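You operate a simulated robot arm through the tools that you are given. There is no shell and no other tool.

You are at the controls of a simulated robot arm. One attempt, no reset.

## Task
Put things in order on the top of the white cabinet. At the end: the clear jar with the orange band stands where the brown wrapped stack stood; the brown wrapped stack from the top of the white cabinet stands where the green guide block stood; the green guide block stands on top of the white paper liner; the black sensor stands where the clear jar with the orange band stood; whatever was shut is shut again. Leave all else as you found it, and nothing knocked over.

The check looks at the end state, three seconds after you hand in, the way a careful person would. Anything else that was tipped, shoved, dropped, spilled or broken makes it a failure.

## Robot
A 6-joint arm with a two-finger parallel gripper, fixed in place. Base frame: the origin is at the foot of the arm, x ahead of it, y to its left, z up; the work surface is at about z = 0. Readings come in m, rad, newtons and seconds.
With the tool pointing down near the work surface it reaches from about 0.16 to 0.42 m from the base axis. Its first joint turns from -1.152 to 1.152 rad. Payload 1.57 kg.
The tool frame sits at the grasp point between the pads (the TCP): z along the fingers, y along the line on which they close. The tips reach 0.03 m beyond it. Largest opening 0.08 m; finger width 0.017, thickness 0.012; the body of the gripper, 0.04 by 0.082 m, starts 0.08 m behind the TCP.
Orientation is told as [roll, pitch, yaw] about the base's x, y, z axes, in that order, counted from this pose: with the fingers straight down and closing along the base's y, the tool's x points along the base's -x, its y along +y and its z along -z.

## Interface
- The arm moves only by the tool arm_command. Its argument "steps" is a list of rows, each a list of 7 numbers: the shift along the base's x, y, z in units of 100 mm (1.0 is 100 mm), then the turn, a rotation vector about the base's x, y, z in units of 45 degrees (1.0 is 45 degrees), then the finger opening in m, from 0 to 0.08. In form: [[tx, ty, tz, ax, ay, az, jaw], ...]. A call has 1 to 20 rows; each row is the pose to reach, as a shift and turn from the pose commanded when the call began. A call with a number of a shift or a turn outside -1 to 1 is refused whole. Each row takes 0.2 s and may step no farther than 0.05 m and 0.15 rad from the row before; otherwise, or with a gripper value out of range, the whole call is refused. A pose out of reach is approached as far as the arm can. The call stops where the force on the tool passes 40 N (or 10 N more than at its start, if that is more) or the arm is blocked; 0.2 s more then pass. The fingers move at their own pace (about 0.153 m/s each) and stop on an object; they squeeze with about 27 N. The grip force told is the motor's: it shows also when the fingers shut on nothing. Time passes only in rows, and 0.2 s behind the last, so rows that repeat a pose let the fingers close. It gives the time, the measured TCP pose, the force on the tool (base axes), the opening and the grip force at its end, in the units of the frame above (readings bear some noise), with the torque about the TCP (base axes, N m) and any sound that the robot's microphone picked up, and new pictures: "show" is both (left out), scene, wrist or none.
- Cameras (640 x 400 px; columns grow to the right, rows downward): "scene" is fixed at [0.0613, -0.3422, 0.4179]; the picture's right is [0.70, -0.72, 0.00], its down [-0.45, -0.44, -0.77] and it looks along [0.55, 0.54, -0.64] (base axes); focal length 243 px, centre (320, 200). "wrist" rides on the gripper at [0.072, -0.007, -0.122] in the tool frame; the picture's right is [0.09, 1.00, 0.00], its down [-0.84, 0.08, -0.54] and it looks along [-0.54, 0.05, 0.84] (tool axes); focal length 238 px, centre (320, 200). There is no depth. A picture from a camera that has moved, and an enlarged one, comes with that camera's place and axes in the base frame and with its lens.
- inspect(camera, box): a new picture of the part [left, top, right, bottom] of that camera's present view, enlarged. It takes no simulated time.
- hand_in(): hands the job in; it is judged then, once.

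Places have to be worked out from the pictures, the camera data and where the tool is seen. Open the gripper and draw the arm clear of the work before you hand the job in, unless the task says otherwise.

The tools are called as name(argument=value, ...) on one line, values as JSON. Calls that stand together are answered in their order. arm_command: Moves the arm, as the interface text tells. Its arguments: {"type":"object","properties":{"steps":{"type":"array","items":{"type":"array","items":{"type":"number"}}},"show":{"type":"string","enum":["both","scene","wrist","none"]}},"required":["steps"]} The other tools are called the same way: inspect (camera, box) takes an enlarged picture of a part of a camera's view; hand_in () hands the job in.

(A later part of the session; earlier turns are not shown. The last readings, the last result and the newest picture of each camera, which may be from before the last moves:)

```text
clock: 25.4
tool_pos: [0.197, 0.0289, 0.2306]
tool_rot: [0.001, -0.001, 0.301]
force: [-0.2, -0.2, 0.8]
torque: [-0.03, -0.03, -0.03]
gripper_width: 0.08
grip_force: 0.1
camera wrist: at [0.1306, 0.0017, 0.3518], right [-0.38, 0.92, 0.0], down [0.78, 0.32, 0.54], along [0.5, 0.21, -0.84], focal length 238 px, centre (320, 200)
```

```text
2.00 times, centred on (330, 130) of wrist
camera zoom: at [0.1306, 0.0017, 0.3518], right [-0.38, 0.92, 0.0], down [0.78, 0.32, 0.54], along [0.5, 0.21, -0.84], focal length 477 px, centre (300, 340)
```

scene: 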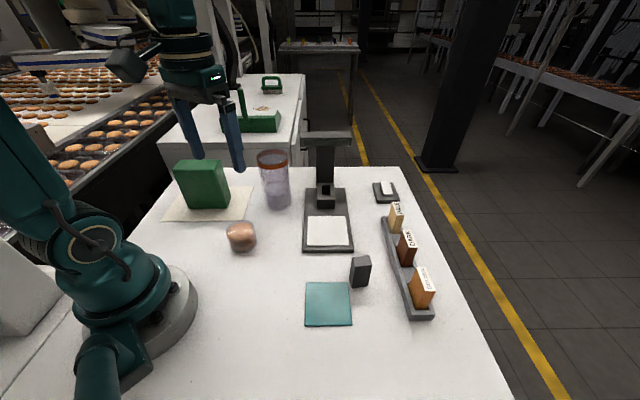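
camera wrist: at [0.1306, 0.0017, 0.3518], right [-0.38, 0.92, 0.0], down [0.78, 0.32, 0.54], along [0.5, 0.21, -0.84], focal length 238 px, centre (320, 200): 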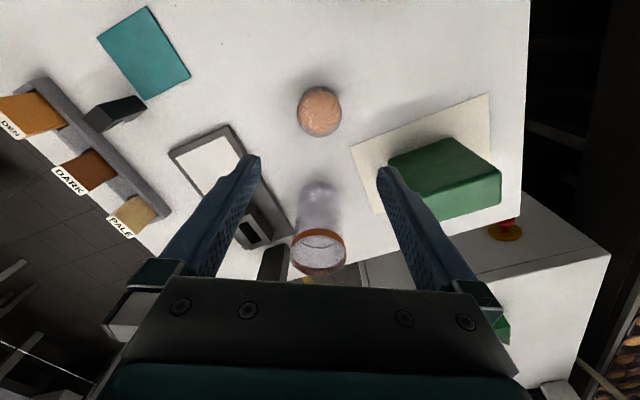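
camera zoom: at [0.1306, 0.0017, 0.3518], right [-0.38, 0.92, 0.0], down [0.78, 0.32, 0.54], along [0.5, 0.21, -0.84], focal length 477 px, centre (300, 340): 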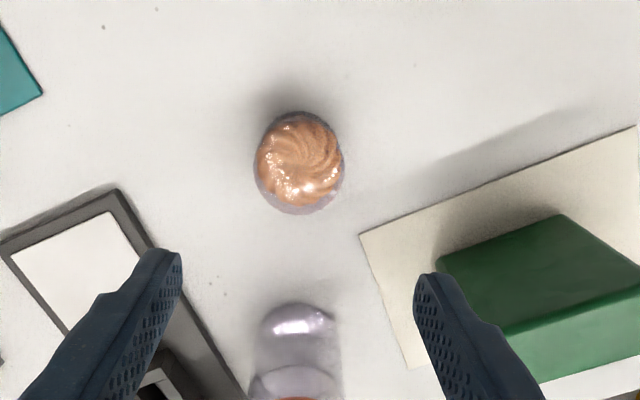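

The stack sits exactly below the TCP line, at about (0.196, 0.028), roughly 60 mm wide and 50 mm tall. Descending in two stages.

arm_command(steps=[[0, 0, -0.25, 0, 0, 0, 0.08], [0, 0, -0.5, 0, 0, 0, 0.08], [0, 0, -0.75, 0, 0, 0, 0.08], [0, 0, -1.0, 0, 0, 0, 0.08]], show="both")

inspect(camera="wrist", box=[230, 50, 420, 250])

```text
clock: 26.4
tool_pos: [0.1965, 0.0277, 0.1334]
tool_rot: [0.001, -0.001, 0.3]
force: [-0.6, -0.5, -0.4]
torque: [0.03, 0.01, -0.02]
gripper_width: 0.0799
grip_force: 0.0
camera wrist: at [0.1291, 0.0015, 0.2529], right [-0.38, 0.92, 0.0], down [0.78, 0.32, 0.54], along [0.5, 0.21, -0.84], focal length 238 px, centre (320, 200)
```

scene: 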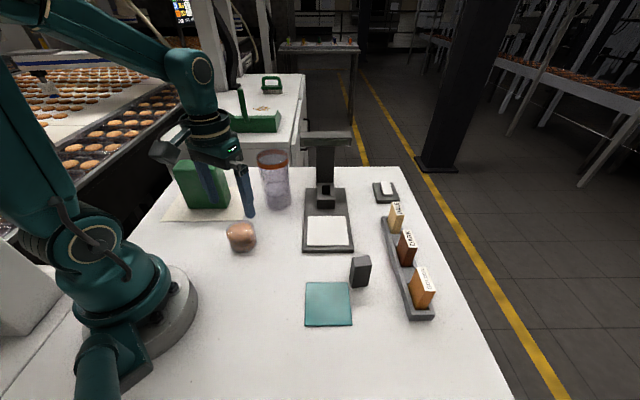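
wrist: 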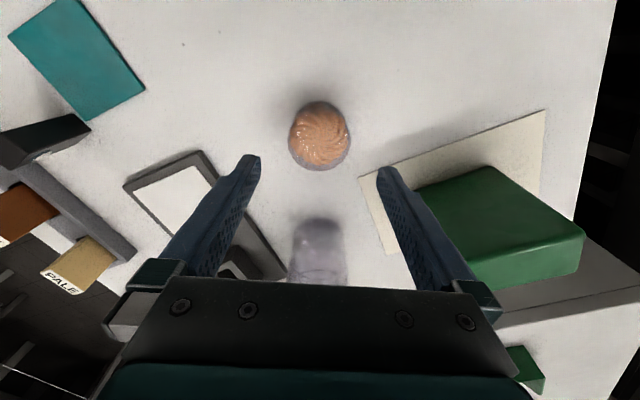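

```text
2.00 times, centred on (325, 150) of wrist
camera zoom: at [0.1291, 0.0015, 0.2529], right [-0.38, 0.92, 0.0], down [0.78, 0.32, 0.54], along [0.5, 0.21, -0.84], focal length 477 px, centre (310, 300)
```

zoom: 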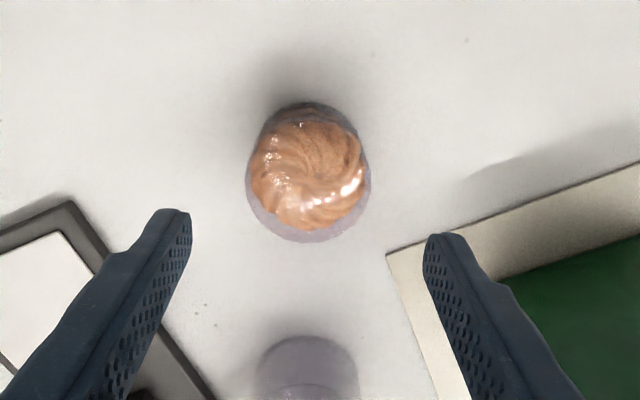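

Centred within a millimetre laterally. Descending to z ≈ 0.038, then closing gently.

arm_command(steps=[[0, 0, -0.22, 0, 0, 0, 0.08], [0, 0, -0.44, 0, 0, 0, 0.08], [0, 0, -0.66, 0, 0, 0, 0.08], [0, 0, -0.85, 0, 0, 0, 0.08], [0, 0, -0.95, 0, 0, 0, 0.08]], show="both")

```text
clock: 27.6
tool_pos: [0.1967, 0.0302, 0.0365]
tool_rot: [0.0, -0.003, 0.299]
force: [-0.6, -0.1, 0.0]
torque: [0.02, 0.01, 0.01]
gripper_width: 0.08
grip_force: 0.1
camera wrist: at [0.1297, 0.0023, 0.157], right [-0.38, 0.92, 0.0], down [0.78, 0.32, 0.54], along [0.5, 0.21, -0.84], focal length 238 px, centre (320, 200)
```

scene: 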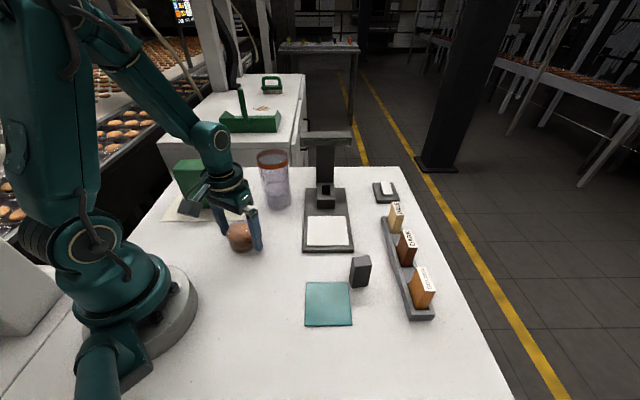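
wrist: 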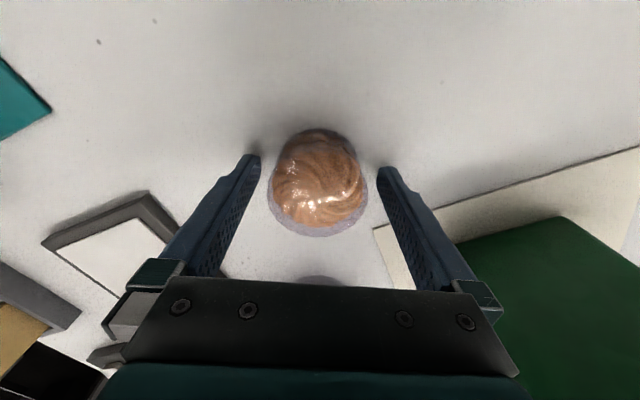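

The stack is between the fingers. Closing.

arm_command(steps=[[0, 0, 0, 0, 0, 0, 0.04], [0, 0, 0, 0, 0, 0, 0.04], [0, 0, 0, 0, 0, 0, 0.04]], show="wrist")

```text
clock: 28.4
tool_pos: [0.1961, 0.0289, 0.0363]
tool_rot: [0.001, 0.002, 0.298]
force: [1.0, 0.0, 0.2]
torque: [-0.01, 0.02, 0.01]
gripper_width: 0.0572
grip_force: 12.0
camera wrist: at [0.1297, 0.0022, 0.1572], right [-0.38, 0.92, 0.0], down [0.78, 0.32, 0.54], along [0.5, 0.21, -0.84], focal length 238 px, centre (320, 200)
```

wrist: 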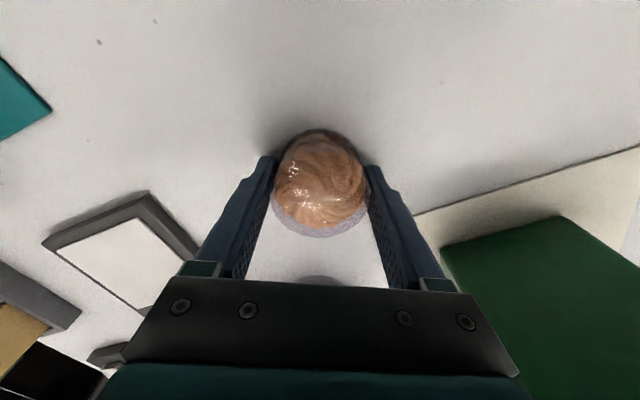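

Grip reads 12 N at 57 mm. I'll wait a moment to see whether it settles or the stack is giving way.

arm_command(steps=[[0, 0, 0, 0, 0, 0, 0.04], [0, 0, 0, 0, 0, 0, 0.04]], show="none")

inspect(camera="wrist", box=[230, 110, 410, 270])

```text
clock: 29.0
tool_pos: [0.1961, 0.0284, 0.0366]
tool_rot: [-0.002, 0.0, 0.298]
force: [0.2, 0.3, -0.6]
torque: [0.0, -0.01, -0.01]
gripper_width: 0.057
grip_force: 12.1
```

```text
2.50 times, centred on (320, 190) of wrist
camera zoom: at [0.1297, 0.0022, 0.1572], right [-0.38, 0.92, 0.0], down [0.78, 0.32, 0.54], along [0.5, 0.21, -0.84], focal length 596 px, centre (320, 225)
```

zoom: 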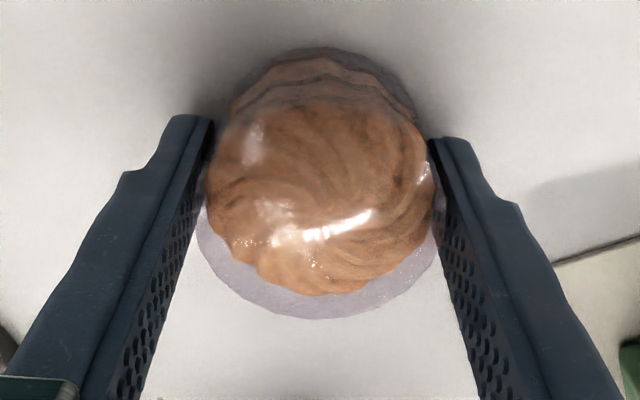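

It is stable at 57 mm and 12 N, likely because of the commanded opening. I'll lift 10 mm slowly and see whether it holds.

arm_command(steps=[[0, 0, 0.02, 0, 0, 0, 0.04], [0, 0, 0.05, 0, 0, 0, 0.04], [0, 0, 0.1, 0, 0, 0, 0.04], [0, 0, 0.1, 0, 0, 0, 0.04]], show="both")

inspect(camera="scene", box=[190, 170, 310, 270])

```text
clock: 30.0
tool_pos: [0.1954, 0.0278, 0.0478]
tool_rot: [0.0, -0.001, 0.297]
force: [-0.4, 0.4, -0.6]
torque: [-0.01, -0.03, -0.05]
gripper_width: 0.057
grip_force: 12.6
camera wrist: at [0.1296, 0.0015, 0.1672], right [-0.38, 0.92, 0.0], down [0.78, 0.32, 0.54], along [0.5, 0.21, -0.84], focal length 238 px, centre (320, 200)
```

scene: 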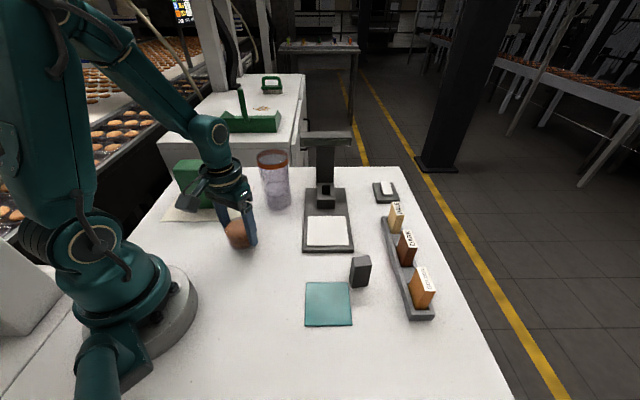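
wrist: 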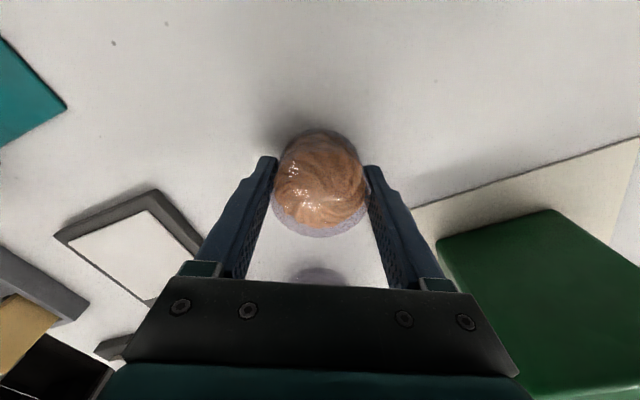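

```text
4.00 times, centred on (250, 220) of scene
camera zoom: at [0.0613, -0.3422, 0.4179], right [0.7, -0.72, 0.0], down [-0.45, -0.44, -0.77], along [0.55, 0.54, -0.64], focal length 974 px, centre (600, 120)
```

zoom: 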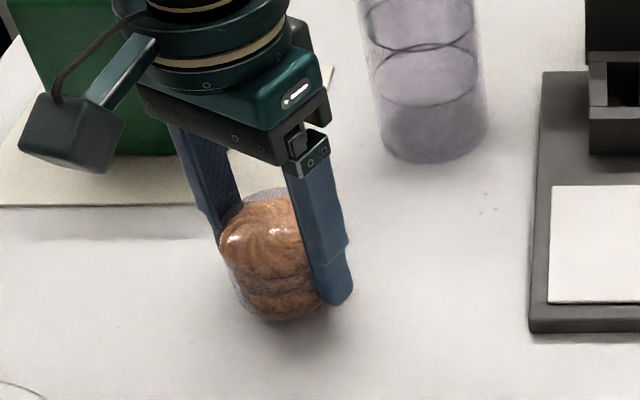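

The stack rises with the gripper (about 60 g) and sits straight. I'll lift it another 100 mm and carry it toward the green block's old place.

arm_command(steps=[[0, 0, 0.2, 0, 0, 0, 0.04], [0, 0, 0.4, 0, 0, 0, 0.04], [0, 0, 0.6, 0, 0, 0, 0.04], [0, 0, 0.8, 0, 0, 0, 0.04], [0, 0, 1.0, 0, 0, 0, 0.04]], show="none")

arm_command(steps=[[0.07, -0.2, 0, 0, 0, 0, 0.04], [0.14, -0.4, 0, 0, 0, 0, 0.04], [0.2, -0.6, 0, 0, 0, 0, 0.04], [0.25, -0.8, 0, 0, 0, 0, 0.04], [0.3, -1.0, 0, 0, 0, 0, 0.04]], show="none")

arm_command(steps=[[0, -0.2, 0, 0, 0, 0, 0.04], [0, -0.4, 0, 0, 0, 0, 0.04], [-0.02, -0.6, 0, 0, 0, 0, 0.04], [-0.06, -0.8, 0, 0, 0, 0, 0.04], [-0.1, -1.0, 0, 0, 0, 0, 0.04]], show="both")

```text
clock: 31.2
tool_pos: [0.1959, 0.0274, 0.1474]
tool_rot: [0.0, 0.001, 0.298]
force: [-0.4, -1.1, -0.6]
torque: [-0.01, -0.03, -0.01]
gripper_width: 0.0573
grip_force: 12.1
```

```text
clock: 32.4
tool_pos: [0.2271, -0.0726, 0.1485]
tool_rot: [0.0, 0.0, 0.301]
force: [-0.1, 0.2, 0.0]
torque: [0.03, 0.02, 0.02]
gripper_width: 0.0568
grip_force: 11.9
```

```text
clock: 33.6
tool_pos: [0.218, -0.172, 0.1474]
tool_rot: [0.0, -0.001, 0.3]
force: [0.3, 1.2, -0.3]
torque: [0.0, 0.01, 0.0]
gripper_width: 0.0572
grip_force: 11.7
camera wrist: at [0.151, -0.1985, 0.2681], right [-0.38, 0.92, 0.0], down [0.78, 0.32, 0.54], along [0.5, 0.21, -0.84], focal length 238 px, centre (320, 200)
```

scene: 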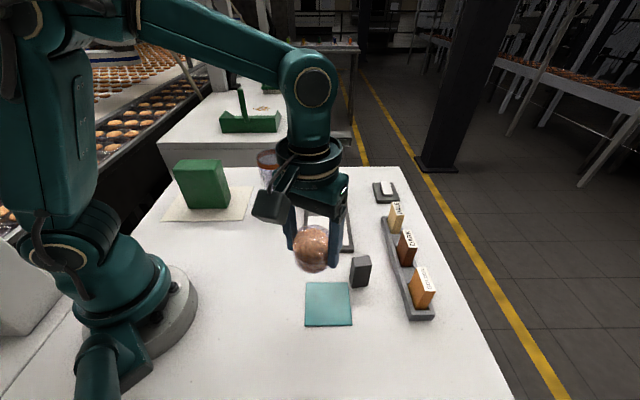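
wrist: 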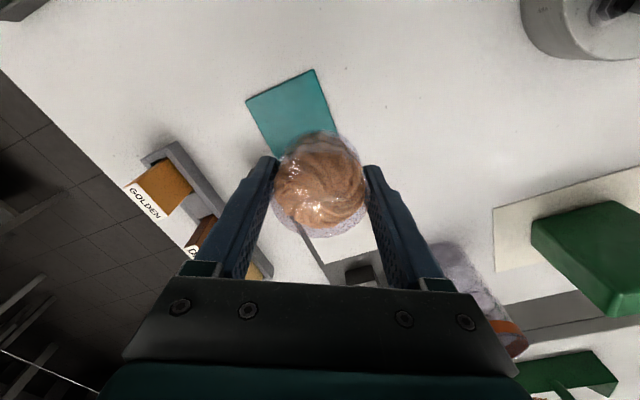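

Steady. The last leg takes me to above (0.182, -0.268), where the green block stood.

arm_command(steps=[[-0.07, -0.19, 0, 0, 0, 0, 0.04], [-0.14, -0.38, 0, 0, 0, 0, 0.04], [-0.22, -0.58, 0, 0, 0, 0, 0.04], [-0.29, -0.77, 0, 0, 0, 0, 0.04], [-0.36, -0.957, 0, 0, 0, 0, 0.04]], show="none")

arm_command(steps=[[0, 0, -0.2, 0, 0, 0, 0.04], [0, 0, -0.4, 0, 0, 0, 0.04], [0, 0, -0.6, 0, 0, 0, 0.04], [0, 0, -0.8, 0, 0, 0, 0.04], [0, 0, -1.0, 0, 0, 0, 0.04]], show="both")

```text
clock: 34.8
tool_pos: [0.1809, -0.2684, 0.146]
tool_rot: [0.001, 0.0, 0.299]
force: [-0.5, 0.3, -0.6]
torque: [0.04, 0.01, -0.05]
gripper_width: 0.0572
grip_force: 12.2
```

```text
clock: 36.0
tool_pos: [0.1813, -0.2676, 0.0442]
tool_rot: [0.0, 0.001, 0.298]
force: [-1.1, 0.1, -1.0]
torque: [0.01, -0.01, 0.03]
gripper_width: 0.0571
grip_force: 11.6
camera wrist: at [0.1153, -0.2945, 0.1658], right [-0.38, 0.92, 0.0], down [0.78, 0.32, 0.54], along [0.5, 0.21, -0.84], focal length 238 px, centre (320, 200)
```

scene: 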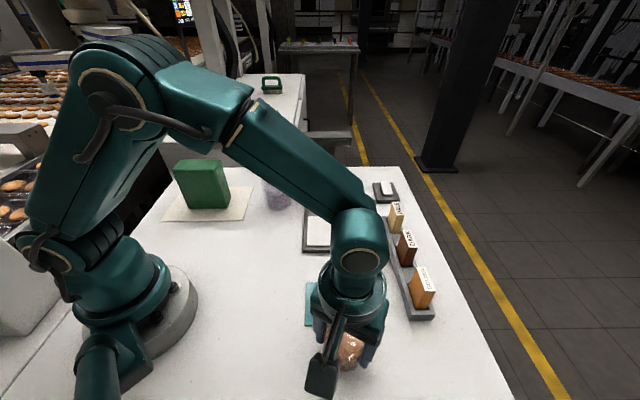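
wrist: 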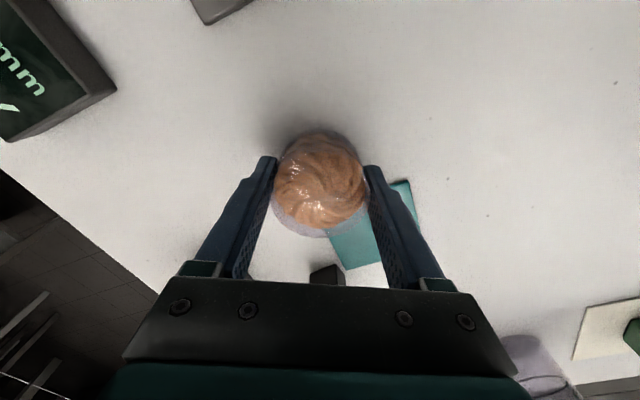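

The bottom of the stack is about 8 mm above the surface. I'll lower the last bit in small steps.

arm_command(steps=[[0, 0, -0.03, 0, 0, 0, 0.04], [0, 0, -0.055, 0, 0, 0, 0.04], [0, 0, -0.065, 0, 0, 0, 0.04]], show="none")

arm_command(steps=[[0, 0, -0.01, 0, 0, 0, 0.04]], show="none")

```text
clock: 36.8
tool_pos: [0.1802, -0.2681, 0.0392]
tool_rot: [0.0, -0.001, 0.299]
force: [1.2, -0.7, -0.8]
torque: [0.0, 0.02, 0.0]
gripper_width: 0.0569
grip_force: 12.3
```

```text
clock: 37.2
tool_pos: [0.1798, -0.2669, 0.0388]
tool_rot: [-0.002, 0.0, 0.298]
force: [-0.4, 0.0, -0.6]
torque: [0.03, 0.0, 0.02]
gripper_width: 0.0568
grip_force: 12.2
```

arm_command(steps=[[0, 0, -0.01, 0, 0, 0, 0.04], [0, 0, -0.02, 0, 0, 0, 0.04]], show="none")

```text
clock: 37.8
tool_pos: [0.1814, -0.2682, 0.0364]
tool_rot: [0.001, 0.0, 0.298]
force: [-0.1, 0.1, 1.1]
torque: [0.03, -0.01, 0.01]
gripper_width: 0.0567
grip_force: 11.5
```

The force has turned slightly positive, at z = 0.0364, so the stack is touching down. Half a millimetre more to confirm.

arm_command(steps=[[0, 0, -0.006, 0, 0, 0, 0.04]], show="none")

```text
clock: 38.2
tool_pos: [0.1804, -0.2682, 0.037]
tool_rot: [0.001, -0.002, 0.298]
force: [-1.6, -0.5, 4.5]
torque: [0.06, 0.04, 0.03]
gripper_width: 0.0569
grip_force: 11.7
```

Firm contact at 4.5 N. Opening the fingers gradually.

arm_command(steps=[[0, 0, 0, 0, 0, 0, 0.06], [0, 0, 0, 0, 0, 0, 0.072], [0, 0, 0, 0, 0, 0, 0.076]], show="both")

inspect(camera="wrist", box=[230, 110, 410, 270])

```text
clock: 39.0
tool_pos: [0.1798, -0.2668, 0.0372]
tool_rot: [-0.001, 0.0, 0.297]
force: [-1.2, 0.2, 0.1]
torque: [0.02, -0.01, 0.0]
gripper_width: 0.0758
grip_force: 0.0
camera wrist: at [0.1141, -0.2945, 0.1564], right [-0.38, 0.92, 0.0], down [0.78, 0.32, 0.54], along [0.5, 0.21, -0.84], focal length 238 px, centre (320, 200)
```

scene: 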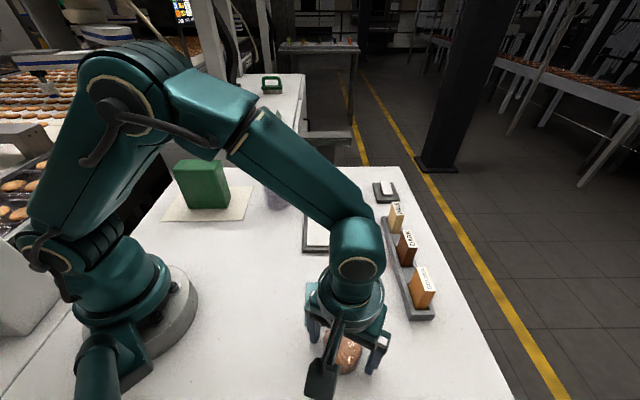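
wrist: 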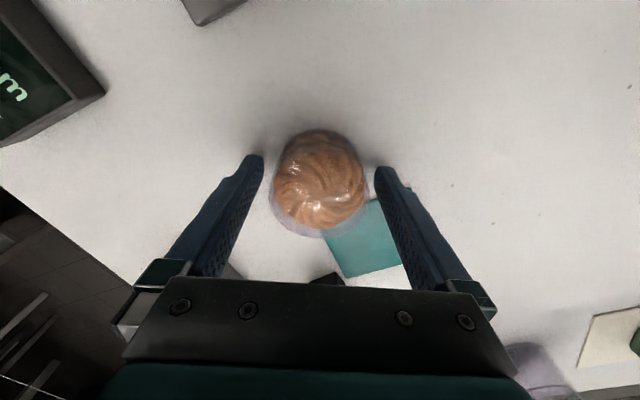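

```text
2.50 times, centred on (320, 190) of wrist
camera zoom: at [0.1141, -0.2945, 0.1564], right [-0.38, 0.92, 0.0], down [0.78, 0.32, 0.54], along [0.5, 0.21, -0.84], focal length 596 px, centre (320, 225)
```

zoom: 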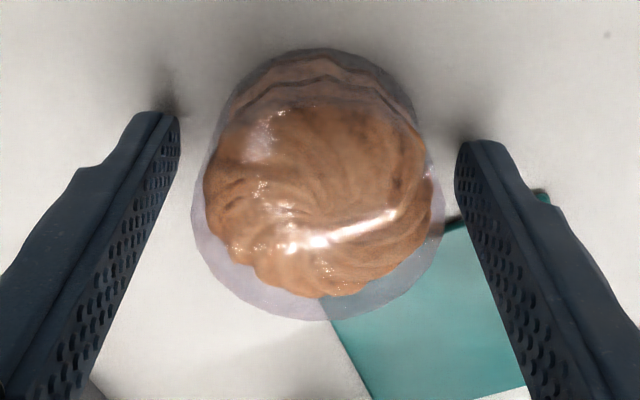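

Released and upright. I'm rising straight up, clear of the stack.

arm_command(steps=[[0, 0, 0.12, 0, 0, 0, 0.078], [0, 0, 0.3, 0, 0, 0, 0.08], [0, 0, 0.5, 0, 0, 0, 0.08], [0, 0, 0.75, 0, 0, 0, 0.08], [0, 0, 1.0, 0, 0, 0, 0.08]], show="both")

inspect(camera="wrist", box=[220, 40, 440, 260])

```text
clock: 40.2
tool_pos: [0.1794, -0.2678, 0.1365]
tool_rot: [0.003, 0.001, 0.3]
force: [-0.3, 0.2, -0.2]
torque: [0.0, -0.03, -0.01]
gripper_width: 0.0798
grip_force: 0.1
camera wrist: at [0.1132, -0.2938, 0.2564], right [-0.38, 0.92, 0.0], down [0.78, 0.32, 0.54], along [0.5, 0.21, -0.84], focal length 238 px, centre (320, 200)
```

scene: 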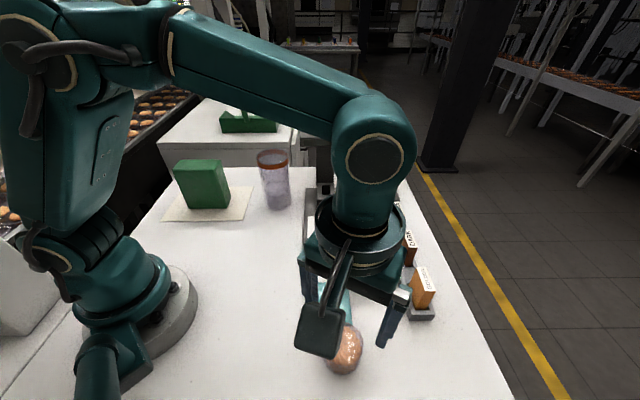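
wrist: 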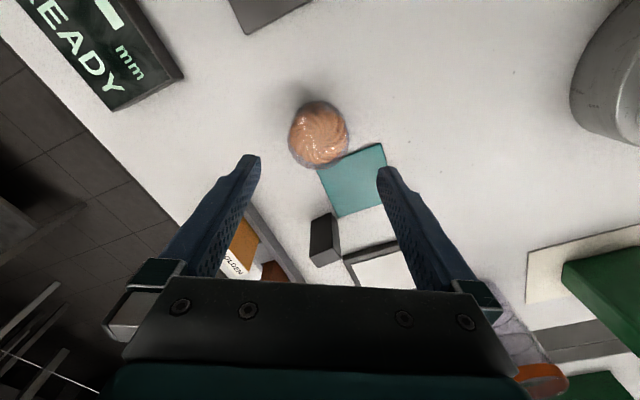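

```text
1.82 times, centred on (330, 150) of wrist
camera zoom: at [0.1132, -0.2938, 0.2564], right [-0.38, 0.92, 0.0], down [0.78, 0.32, 0.54], along [0.5, 0.21, -0.84], focal length 433 px, centre (302, 291)
```

zoom: 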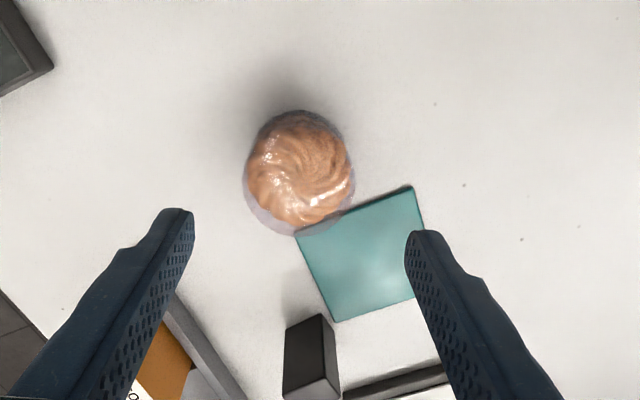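

The stack stands cleanly in its new place. Next is the jar at about (0.331, 0.080): I'll rise and sweep back around at a safe height.

arm_command(steps=[[0, 0.05, 0.25, 0, 0, 0, 0.08], [0.05, 0.25, 0.5, 0, 0, 0, 0.08], [0.12, 0.5, 0.7, 0, 0, 0, 0.08], [0.2, 0.75, 0.75, 0, 0, 0, 0.08], [0.3, 1.0, 0.75, 0, 0, 0, 0.08]], show="none")

arm_command(steps=[[0.08, 0.25, 0.03, 0, 0, 0, 0.08], [0.16, 0.5, 0.05, 0, 0, 0, 0.08], [0.24, 0.75, 0.05, 0, 0, 0, 0.08], [0.32, 1.0, 0.05, 0, 0, 0, 0.08]], show="both")

```text
clock: 41.4
tool_pos: [0.2085, -0.1668, 0.2124]
tool_rot: [0.002, 0.001, 0.3]
force: [0.0, 0.3, -1.2]
torque: [-0.01, 0.0, -0.01]
gripper_width: 0.0801
grip_force: 0.1
```

```text
clock: 42.4
tool_pos: [0.2412, -0.0671, 0.2179]
tool_rot: [0.0, 0.0, 0.299]
force: [0.3, 0.2, 0.1]
torque: [0.0, 0.0, -0.01]
gripper_width: 0.0799
grip_force: 0.1
camera wrist: at [0.1751, -0.0933, 0.3381], right [-0.38, 0.92, 0.0], down [0.78, 0.32, 0.54], along [0.5, 0.21, -0.84], focal length 238 px, centre (320, 200)
```

scene: 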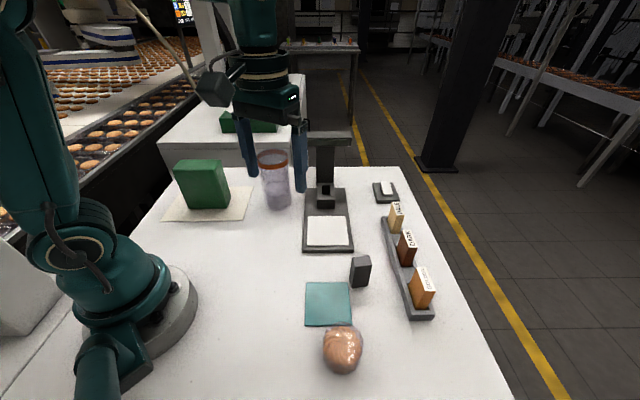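
wrist: 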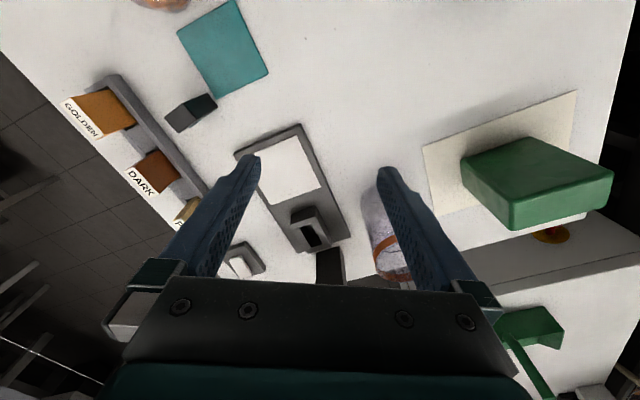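

The stack reads at about (0.181, -0.270), as intended. Continuing to above the jar.

arm_command(steps=[[0.1, 0.25, 0, 0, 0, 0, 0.08], [0.2, 0.5, 0, 0, 0, 0, 0.08], [0.3, 0.75, 0, 0, 0, 0, 0.08], [0.4, 1.0, 0, 0, 0, 0, 0.08]], show="none")

arm_command(steps=[[0.15, 0.16, -0.03, 0, 0, 0, 0.08], [0.3, 0.32, -0.06, 0, 0, 0, 0.08], [0.5, 0.47, -0.1, 0, 0, 0, 0.08]], show="both")

inspect(camera="wrist", box=[220, 60, 420, 260])

inspect(camera="scene", box=[210, 100, 350, 230])

```text
clock: 43.4
tool_pos: [0.2838, 0.0338, 0.2176]
tool_rot: [0.002, -0.001, 0.297]
force: [0.5, 0.0, -0.4]
torque: [-0.03, 0.01, 0.02]
gripper_width: 0.0801
grip_force: 0.0
```

```text
clock: 44.2
tool_pos: [0.3323, 0.0787, 0.207]
tool_rot: [0.0, 0.001, 0.3]
force: [0.6, 0.0, 1.1]
torque: [-0.03, -0.01, -0.01]
gripper_width: 0.0801
grip_force: 0.1
camera wrist: at [0.2663, 0.0527, 0.3272], right [-0.38, 0.92, 0.0], down [0.78, 0.32, 0.54], along [0.5, 0.21, -0.84], focal length 238 px, centre (320, 200)
```

scene: 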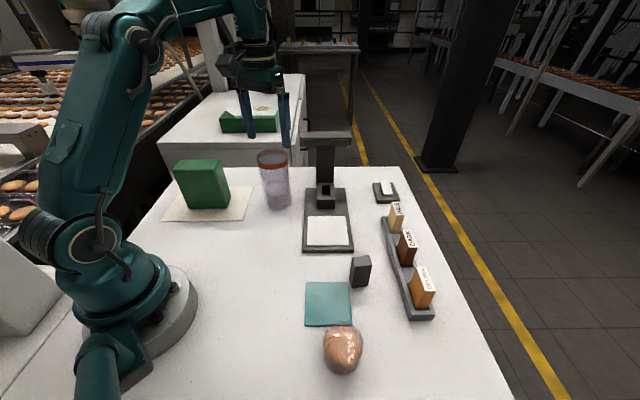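
wrist: 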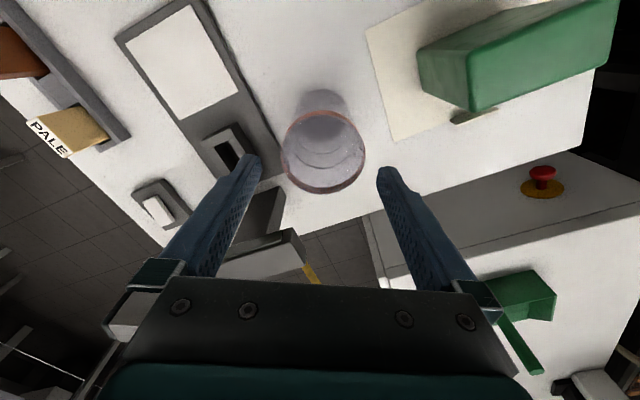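

```text
2.00 times, centred on (320, 160) of wrist
camera zoom: at [0.2663, 0.0527, 0.3272], right [-0.38, 0.92, 0.0], down [0.78, 0.32, 0.54], along [0.5, 0.21, -0.84], focal length 477 px, centre (320, 280)
```

zoom: 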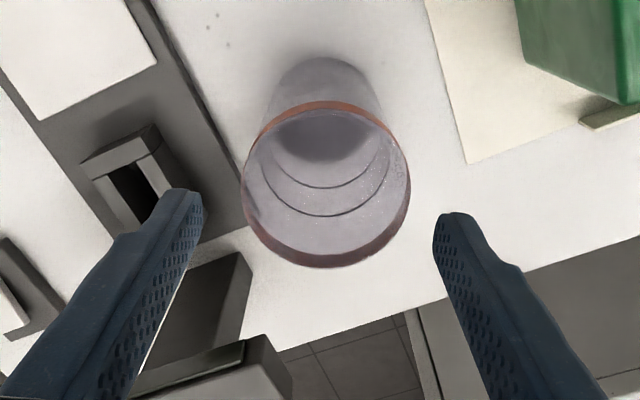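

```text
3.08 times, centred on (280, 165) of scene
camera zoom: at [0.0613, -0.3422, 0.4179], right [0.7, -0.72, 0.0], down [-0.45, -0.44, -0.77], along [0.55, 0.54, -0.64], focal length 749 px, centre (443, 308)
```

zoom: 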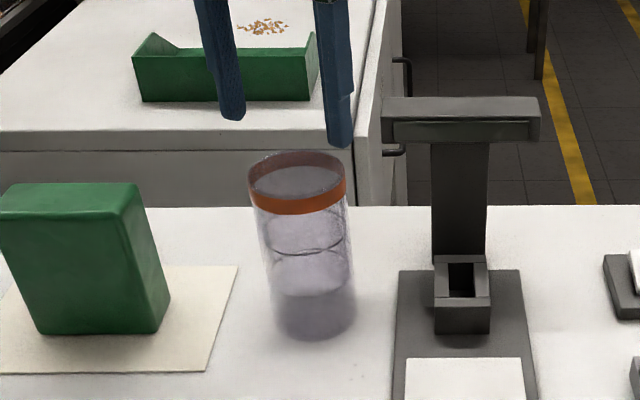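

The rim is about 69 mm wide and sits 2-3 mm to the +y side of my finger centre. I'll correct for that and lower to just above the rim for a check.

arm_command(steps=[[0, 0.025, 0, 0, 0, 0, 0.08], [0, 0.025, -0.13, 0, 0, 0, 0.08], [0, 0.025, -0.25, 0, 0, 0, 0.08], [0, 0.025, -0.25, 0, 0, 0, 0.08]], show="both")

inspect(camera="wrist", box=[220, 60, 420, 260])

inspect(camera="scene", box=[210, 100, 350, 230])

```text
clock: 45.2
tool_pos: [0.3324, 0.0823, 0.1817]
tool_rot: [0.0, -0.001, 0.298]
force: [0.6, -0.3, 0.0]
torque: [0.01, -0.02, 0.0]
gripper_width: 0.08
grip_force: 0.1
camera wrist: at [0.2662, 0.0555, 0.3022], right [-0.38, 0.92, 0.0], down [0.78, 0.32, 0.54], along [0.5, 0.21, -0.84], focal length 238 px, centre (320, 200)
```

scene: 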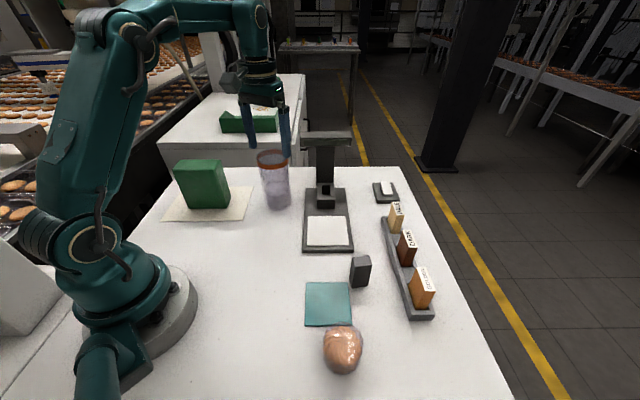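
wrist: 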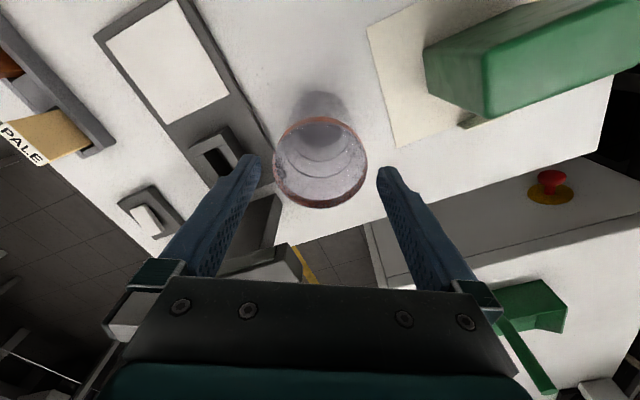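

```text
2.00 times, centred on (320, 160) of wrist
camera zoom: at [0.2662, 0.0555, 0.3022], right [-0.38, 0.92, 0.0], down [0.78, 0.32, 0.54], along [0.5, 0.21, -0.84], focal length 477 px, centre (320, 280)
```

zoom: 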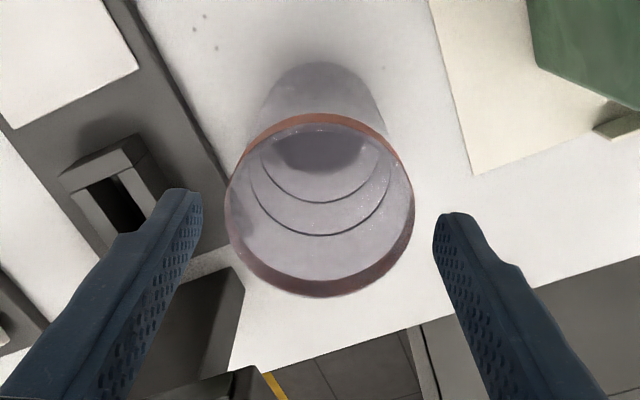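

```text
3.08 times, centred on (280, 165) of scene
camera zoom: at [0.0613, -0.3422, 0.4179], right [0.7, -0.72, 0.0], down [-0.45, -0.44, -0.77], along [0.55, 0.54, -0.64], focal length 749 px, centre (443, 308)
```

zoom: 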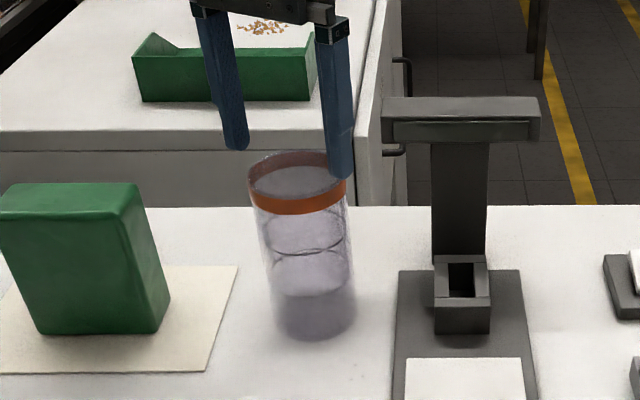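

The rim is now centred between the fingers within half a millimetre. Lowering the fingertips past the rim slowly, with a force check.

arm_command(steps=[[-0.025, -0.008, -0.04, 0, 0, 0, 0.08], [-0.025, -0.008, -0.1, 0, 0, 0, 0.08], [-0.025, -0.008, -0.16, 0, 0, 0, 0.08], [-0.025, -0.008, -0.22, 0, 0, 0, 0.08]], show="both")

inspect(camera="wrist", box=[220, 60, 420, 260])

```text
clock: 46.2
tool_pos: [0.3302, 0.0812, 0.1595]
tool_rot: [0.001, -0.003, 0.3]
force: [0.0, -0.4, -0.8]
torque: [0.02, -0.03, 0.05]
gripper_width: 0.0799
grip_force: 0.0
camera wrist: at [0.2634, 0.0547, 0.28], right [-0.38, 0.92, 0.0], down [0.78, 0.32, 0.54], along [0.5, 0.21, -0.84], focal length 238 px, centre (320, 200)
```

scene: 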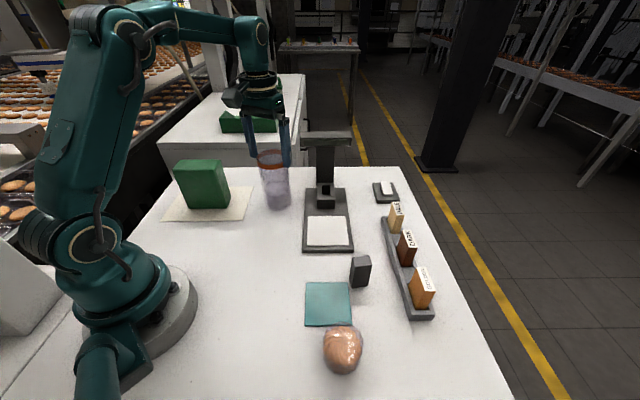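
wrist: 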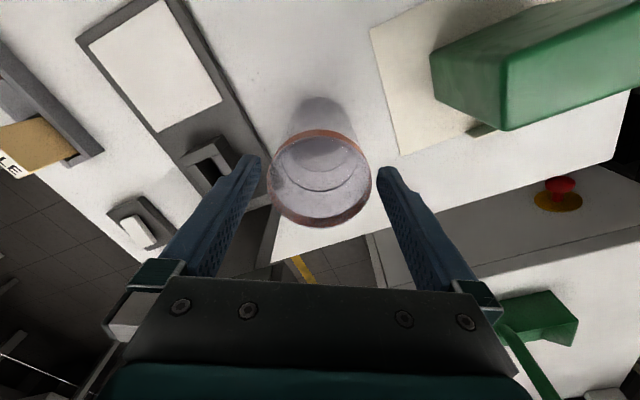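

```text
2.00 times, centred on (320, 160) of wrist
camera zoom: at [0.2634, 0.0547, 0.28], right [-0.38, 0.92, 0.0], down [0.78, 0.32, 0.54], along [0.5, 0.21, -0.84], focal length 477 px, centre (320, 280)
```

zoom: 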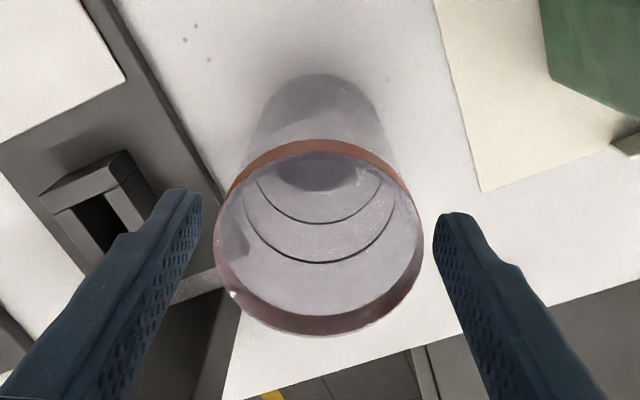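

Fingertips are past the rim with even gaps and no force. Lowering the remaining ~67 mm.

arm_command(steps=[[0, 0, -0.12, 0, 0, 0, 0.08], [0, 0, -0.24, 0, 0, 0, 0.08], [0, 0, -0.36, 0, 0, 0, 0.08], [0, 0, -0.48, 0, 0, 0, 0.08], [0, 0, -0.6, 0, 0, 0, 0.08], [0, 0, -0.67, 0, 0, 0, 0.08]], show="both")

inspect(camera="scene", box=[210, 100, 350, 230])

```text
clock: 47.6
tool_pos: [0.33, 0.0815, 0.0927]
tool_rot: [-0.001, -0.003, 0.298]
force: [-0.6, 1.0, 0.4]
torque: [0.01, 0.02, 0.0]
gripper_width: 0.08
grip_force: 0.1
camera wrist: at [0.2626, 0.0546, 0.2128], right [-0.38, 0.92, 0.0], down [0.78, 0.32, 0.54], along [0.5, 0.21, -0.84], focal length 238 px, centre (320, 200)
```

scene: 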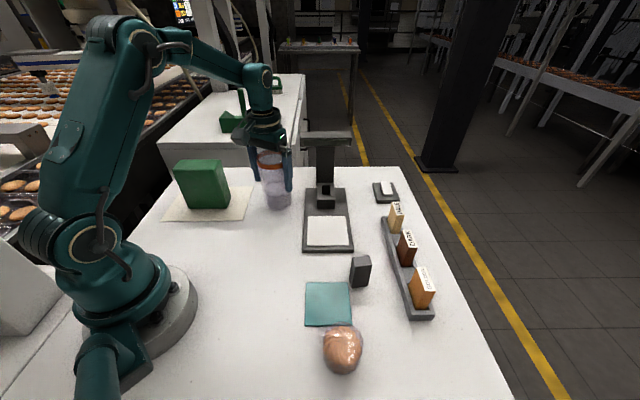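
wrist: 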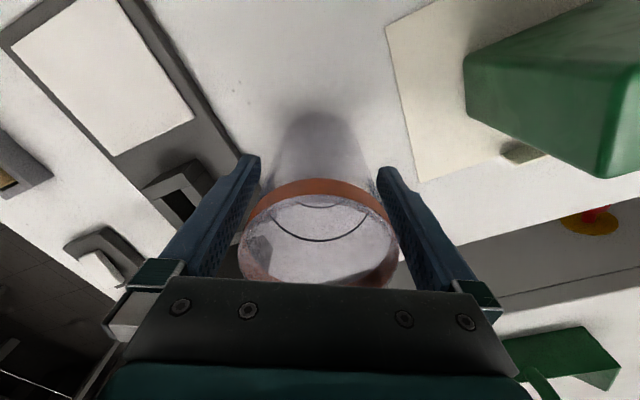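

```text
3.08 times, centred on (280, 165) of scene
camera zoom: at [0.0613, -0.3422, 0.4179], right [0.7, -0.72, 0.0], down [-0.45, -0.44, -0.77], along [0.55, 0.54, -0.64], focal length 749 px, centre (443, 308)
```

zoom: 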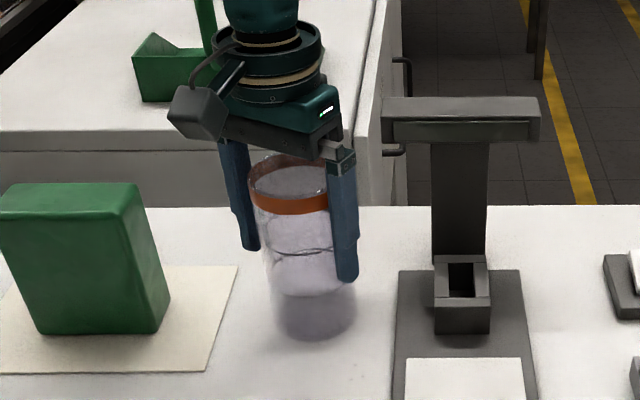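

The fingers straddle the jar evenly. Closing gently on it.

arm_command(steps=[[0, 0, 0, 0, 0, 0, 0.06], [0, 0, 0, 0, 0, 0, 0.05], [0, 0, 0, 0, 0, 0, 0.05], [0, 0, 0, 0, 0, 0, 0.05]], show="wrist")

```text
clock: 48.6
tool_pos: [0.329, 0.0814, 0.0927]
tool_rot: [-0.001, -0.001, 0.298]
force: [-0.7, -0.5, 0.1]
torque: [-0.04, 0.01, -0.01]
gripper_width: 0.069
grip_force: 27.3
camera wrist: at [0.2626, 0.0546, 0.213], right [-0.38, 0.92, 0.0], down [0.78, 0.32, 0.54], along [0.5, 0.21, -0.84], focal length 238 px, centre (320, 200)
```

wrist: 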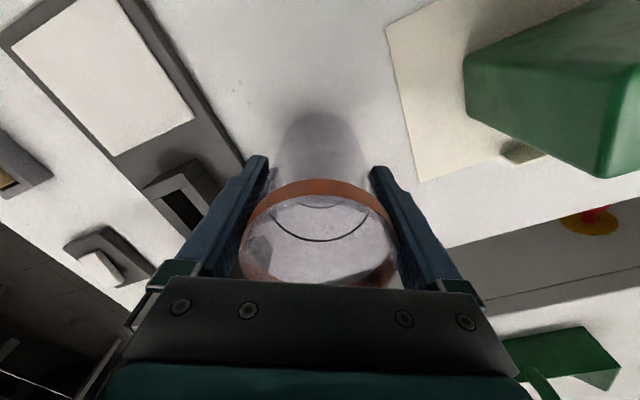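

Solid grip: 27 N at 69 mm. I'll lift 15 mm and check the load.

arm_command(steps=[[0, 0, 0.02, 0, 0, 0, 0.05], [0, 0, 0.05, 0, 0, 0, 0.05], [0, 0, 0.1, 0, 0, 0, 0.05], [0, 0, 0.15, 0, 0, 0, 0.05], [0, 0, 0.15, 0, 0, 0, 0.05]], show="both")

inspect(camera="scene", box=[210, 100, 350, 230])

```text
clock: 49.8
tool_pos: [0.3296, 0.0803, 0.1078]
tool_rot: [-0.001, -0.003, 0.299]
force: [-0.1, 0.9, -1.0]
torque: [0.0, 0.01, 0.01]
gripper_width: 0.0691
grip_force: 27.2
camera wrist: at [0.2631, 0.0543, 0.2286], right [-0.38, 0.92, 0.0], down [0.78, 0.32, 0.54], along [0.5, 0.21, -0.84], focal length 238 px, centre (320, 200)
```

scene: 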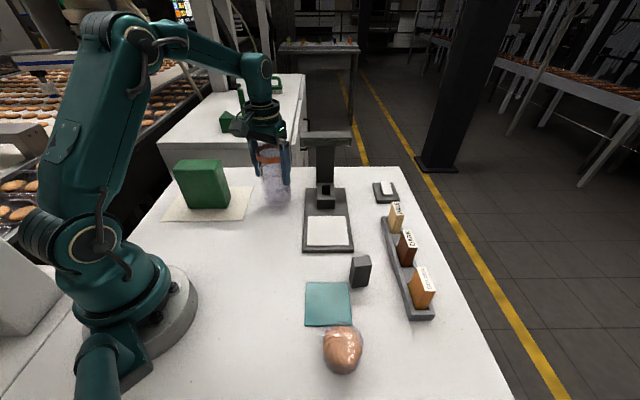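
wrist: 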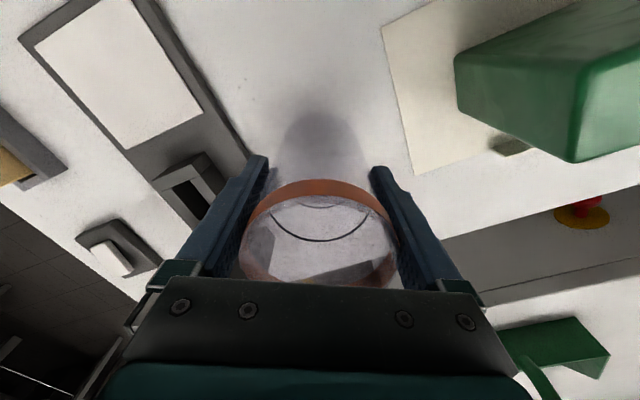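

```text
3.08 times, centred on (280, 165) of scene
camera zoom: at [0.0613, -0.3422, 0.4179], right [0.7, -0.72, 0.0], down [-0.45, -0.44, -0.77], along [0.55, 0.54, -0.64], focal length 749 px, centre (443, 308)
```

zoom: 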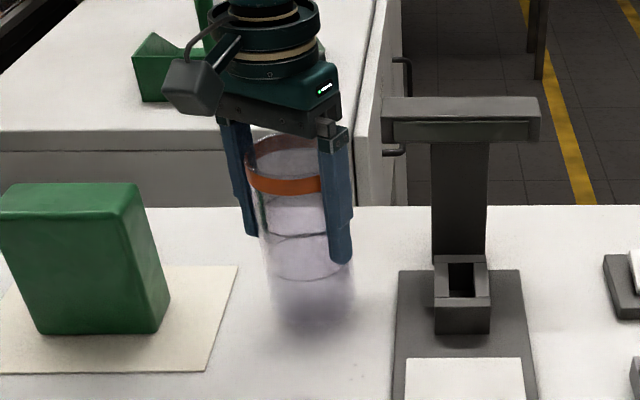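

The jar is lifted straight and weighs about 0.1 kg. I'll raise it a little more and carry it inward to the stack's old place at (0.196, 0.028).

arm_command(steps=[[0, 0, 0.15, 0, 0, 0, 0.05], [0, 0, 0.3, 0, 0, 0, 0.05], [-0.15, -0.06, 0.3, 0, 0, 0, 0.05], [-0.32, -0.13, 0.3, 0, 0, 0, 0.05], [-0.5, -0.2, 0.3, 0, 0, 0, 0.05], [-0.67, -0.27, 0.3, 0, 0, 0, 0.05], [-0.84, -0.34, 0.3, 0, 0, 0, 0.05], [-1.0, -0.4, 0.3, 0, 0, 0, 0.05]], show="scene")

```text
clock: 51.6
tool_pos: [0.2292, 0.042, 0.1358]
tool_rot: [0.001, 0.001, 0.298]
force: [0.0, 0.0, -1.1]
torque: [0.01, 0.04, -0.01]
gripper_width: 0.069
grip_force: 27.1
```

scene: 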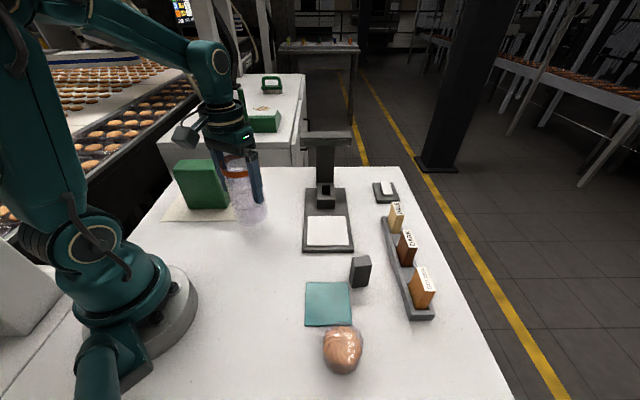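

Continuing to the target, then lowering to just above the surface.

arm_command(steps=[[-0.11, -0.043, 0, 0, 0, 0, 0.05], [-0.22, -0.086, 0, 0, 0, 0, 0.05], [-0.325, -0.128, 0, 0, 0, 0, 0.05], [-0.325, -0.128, -0.12, 0, 0, 0, 0.05], [-0.325, -0.128, -0.25, 0, 0, 0, 0.05], [-0.325, -0.128, -0.37, 0, 0, 0, 0.05], [-0.325, -0.128, -0.4, 0, 0, 0, 0.05]], show="both")

```text
clock: 53.2
tool_pos: [0.1974, 0.0297, 0.0972]
tool_rot: [0.0, 0.001, 0.299]
force: [0.0, 0.1, -0.7]
torque: [0.0, 0.0, -0.01]
gripper_width: 0.0692
grip_force: 27.3
camera wrist: at [0.1314, 0.002, 0.2179], right [-0.38, 0.92, 0.0], down [0.78, 0.32, 0.54], along [0.5, 0.21, -0.84], focal length 238 px, centre (320, 200)
```

scene: 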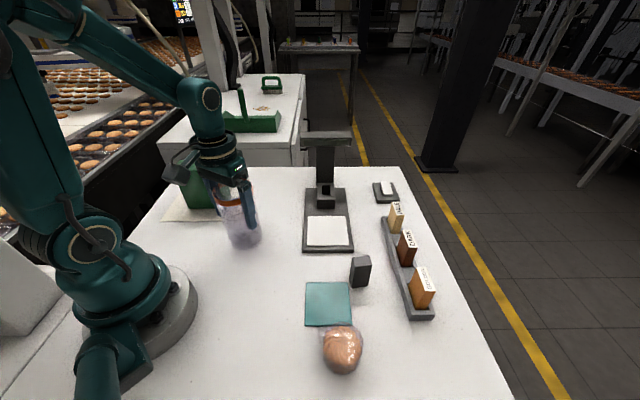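
wrist: 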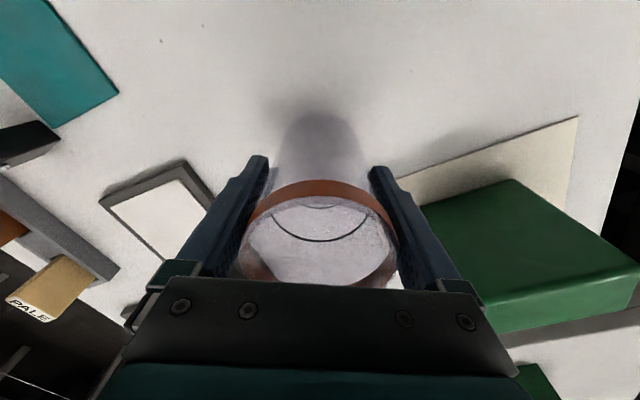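

About 5 mm to go. Lowering in small steps until I feel contact.

arm_command(steps=[[0, 0, -0.015, 0, 0, 0, 0.05], [0, 0, -0.03, 0, 0, 0, 0.05], [0, 0, -0.04, 0, 0, 0, 0.05]], show="none")

arm_command(steps=[[0, 0, -0.007, 0, 0, 0, 0.05]], show="none")

```text
clock: 54.0
tool_pos: [0.1973, 0.0293, 0.0939]
tool_rot: [0.0, 0.001, 0.299]
force: [0.6, -0.8, -0.7]
torque: [0.03, 0.03, 0.01]
gripper_width: 0.0692
grip_force: 27.4
```

```text
clock: 54.4
tool_pos: [0.198, 0.0283, 0.0936]
tool_rot: [-0.001, 0.0, 0.298]
force: [-0.7, 0.2, -0.5]
torque: [-0.01, 0.03, 0.0]
gripper_width: 0.069
grip_force: 27.0
```

arm_command(steps=[[0, 0, -0.006, 0, 0, 0, 0.05]], show="none")

```text
clock: 54.8
tool_pos: [0.1964, 0.0297, 0.0919]
tool_rot: [0.0, -0.002, 0.301]
force: [-2.2, -2.2, 11.0]
torque: [-0.15, -0.04, -0.02]
gripper_width: 0.0692
grip_force: 26.5
```

Contact at 11 N. I'll back off 0.4 mm so the jar sits lightly, then open.

arm_command(steps=[[0, 0, 0.004, 0, 0, 0, 0.05]], show="none")

```text
clock: 55.2
tool_pos: [0.1969, 0.0297, 0.0919]
tool_rot: [0.0, 0.0, 0.299]
force: [0.6, -1.5, 6.7]
torque: [-0.08, -0.05, 0.0]
gripper_width: 0.0692
grip_force: 27.0
```

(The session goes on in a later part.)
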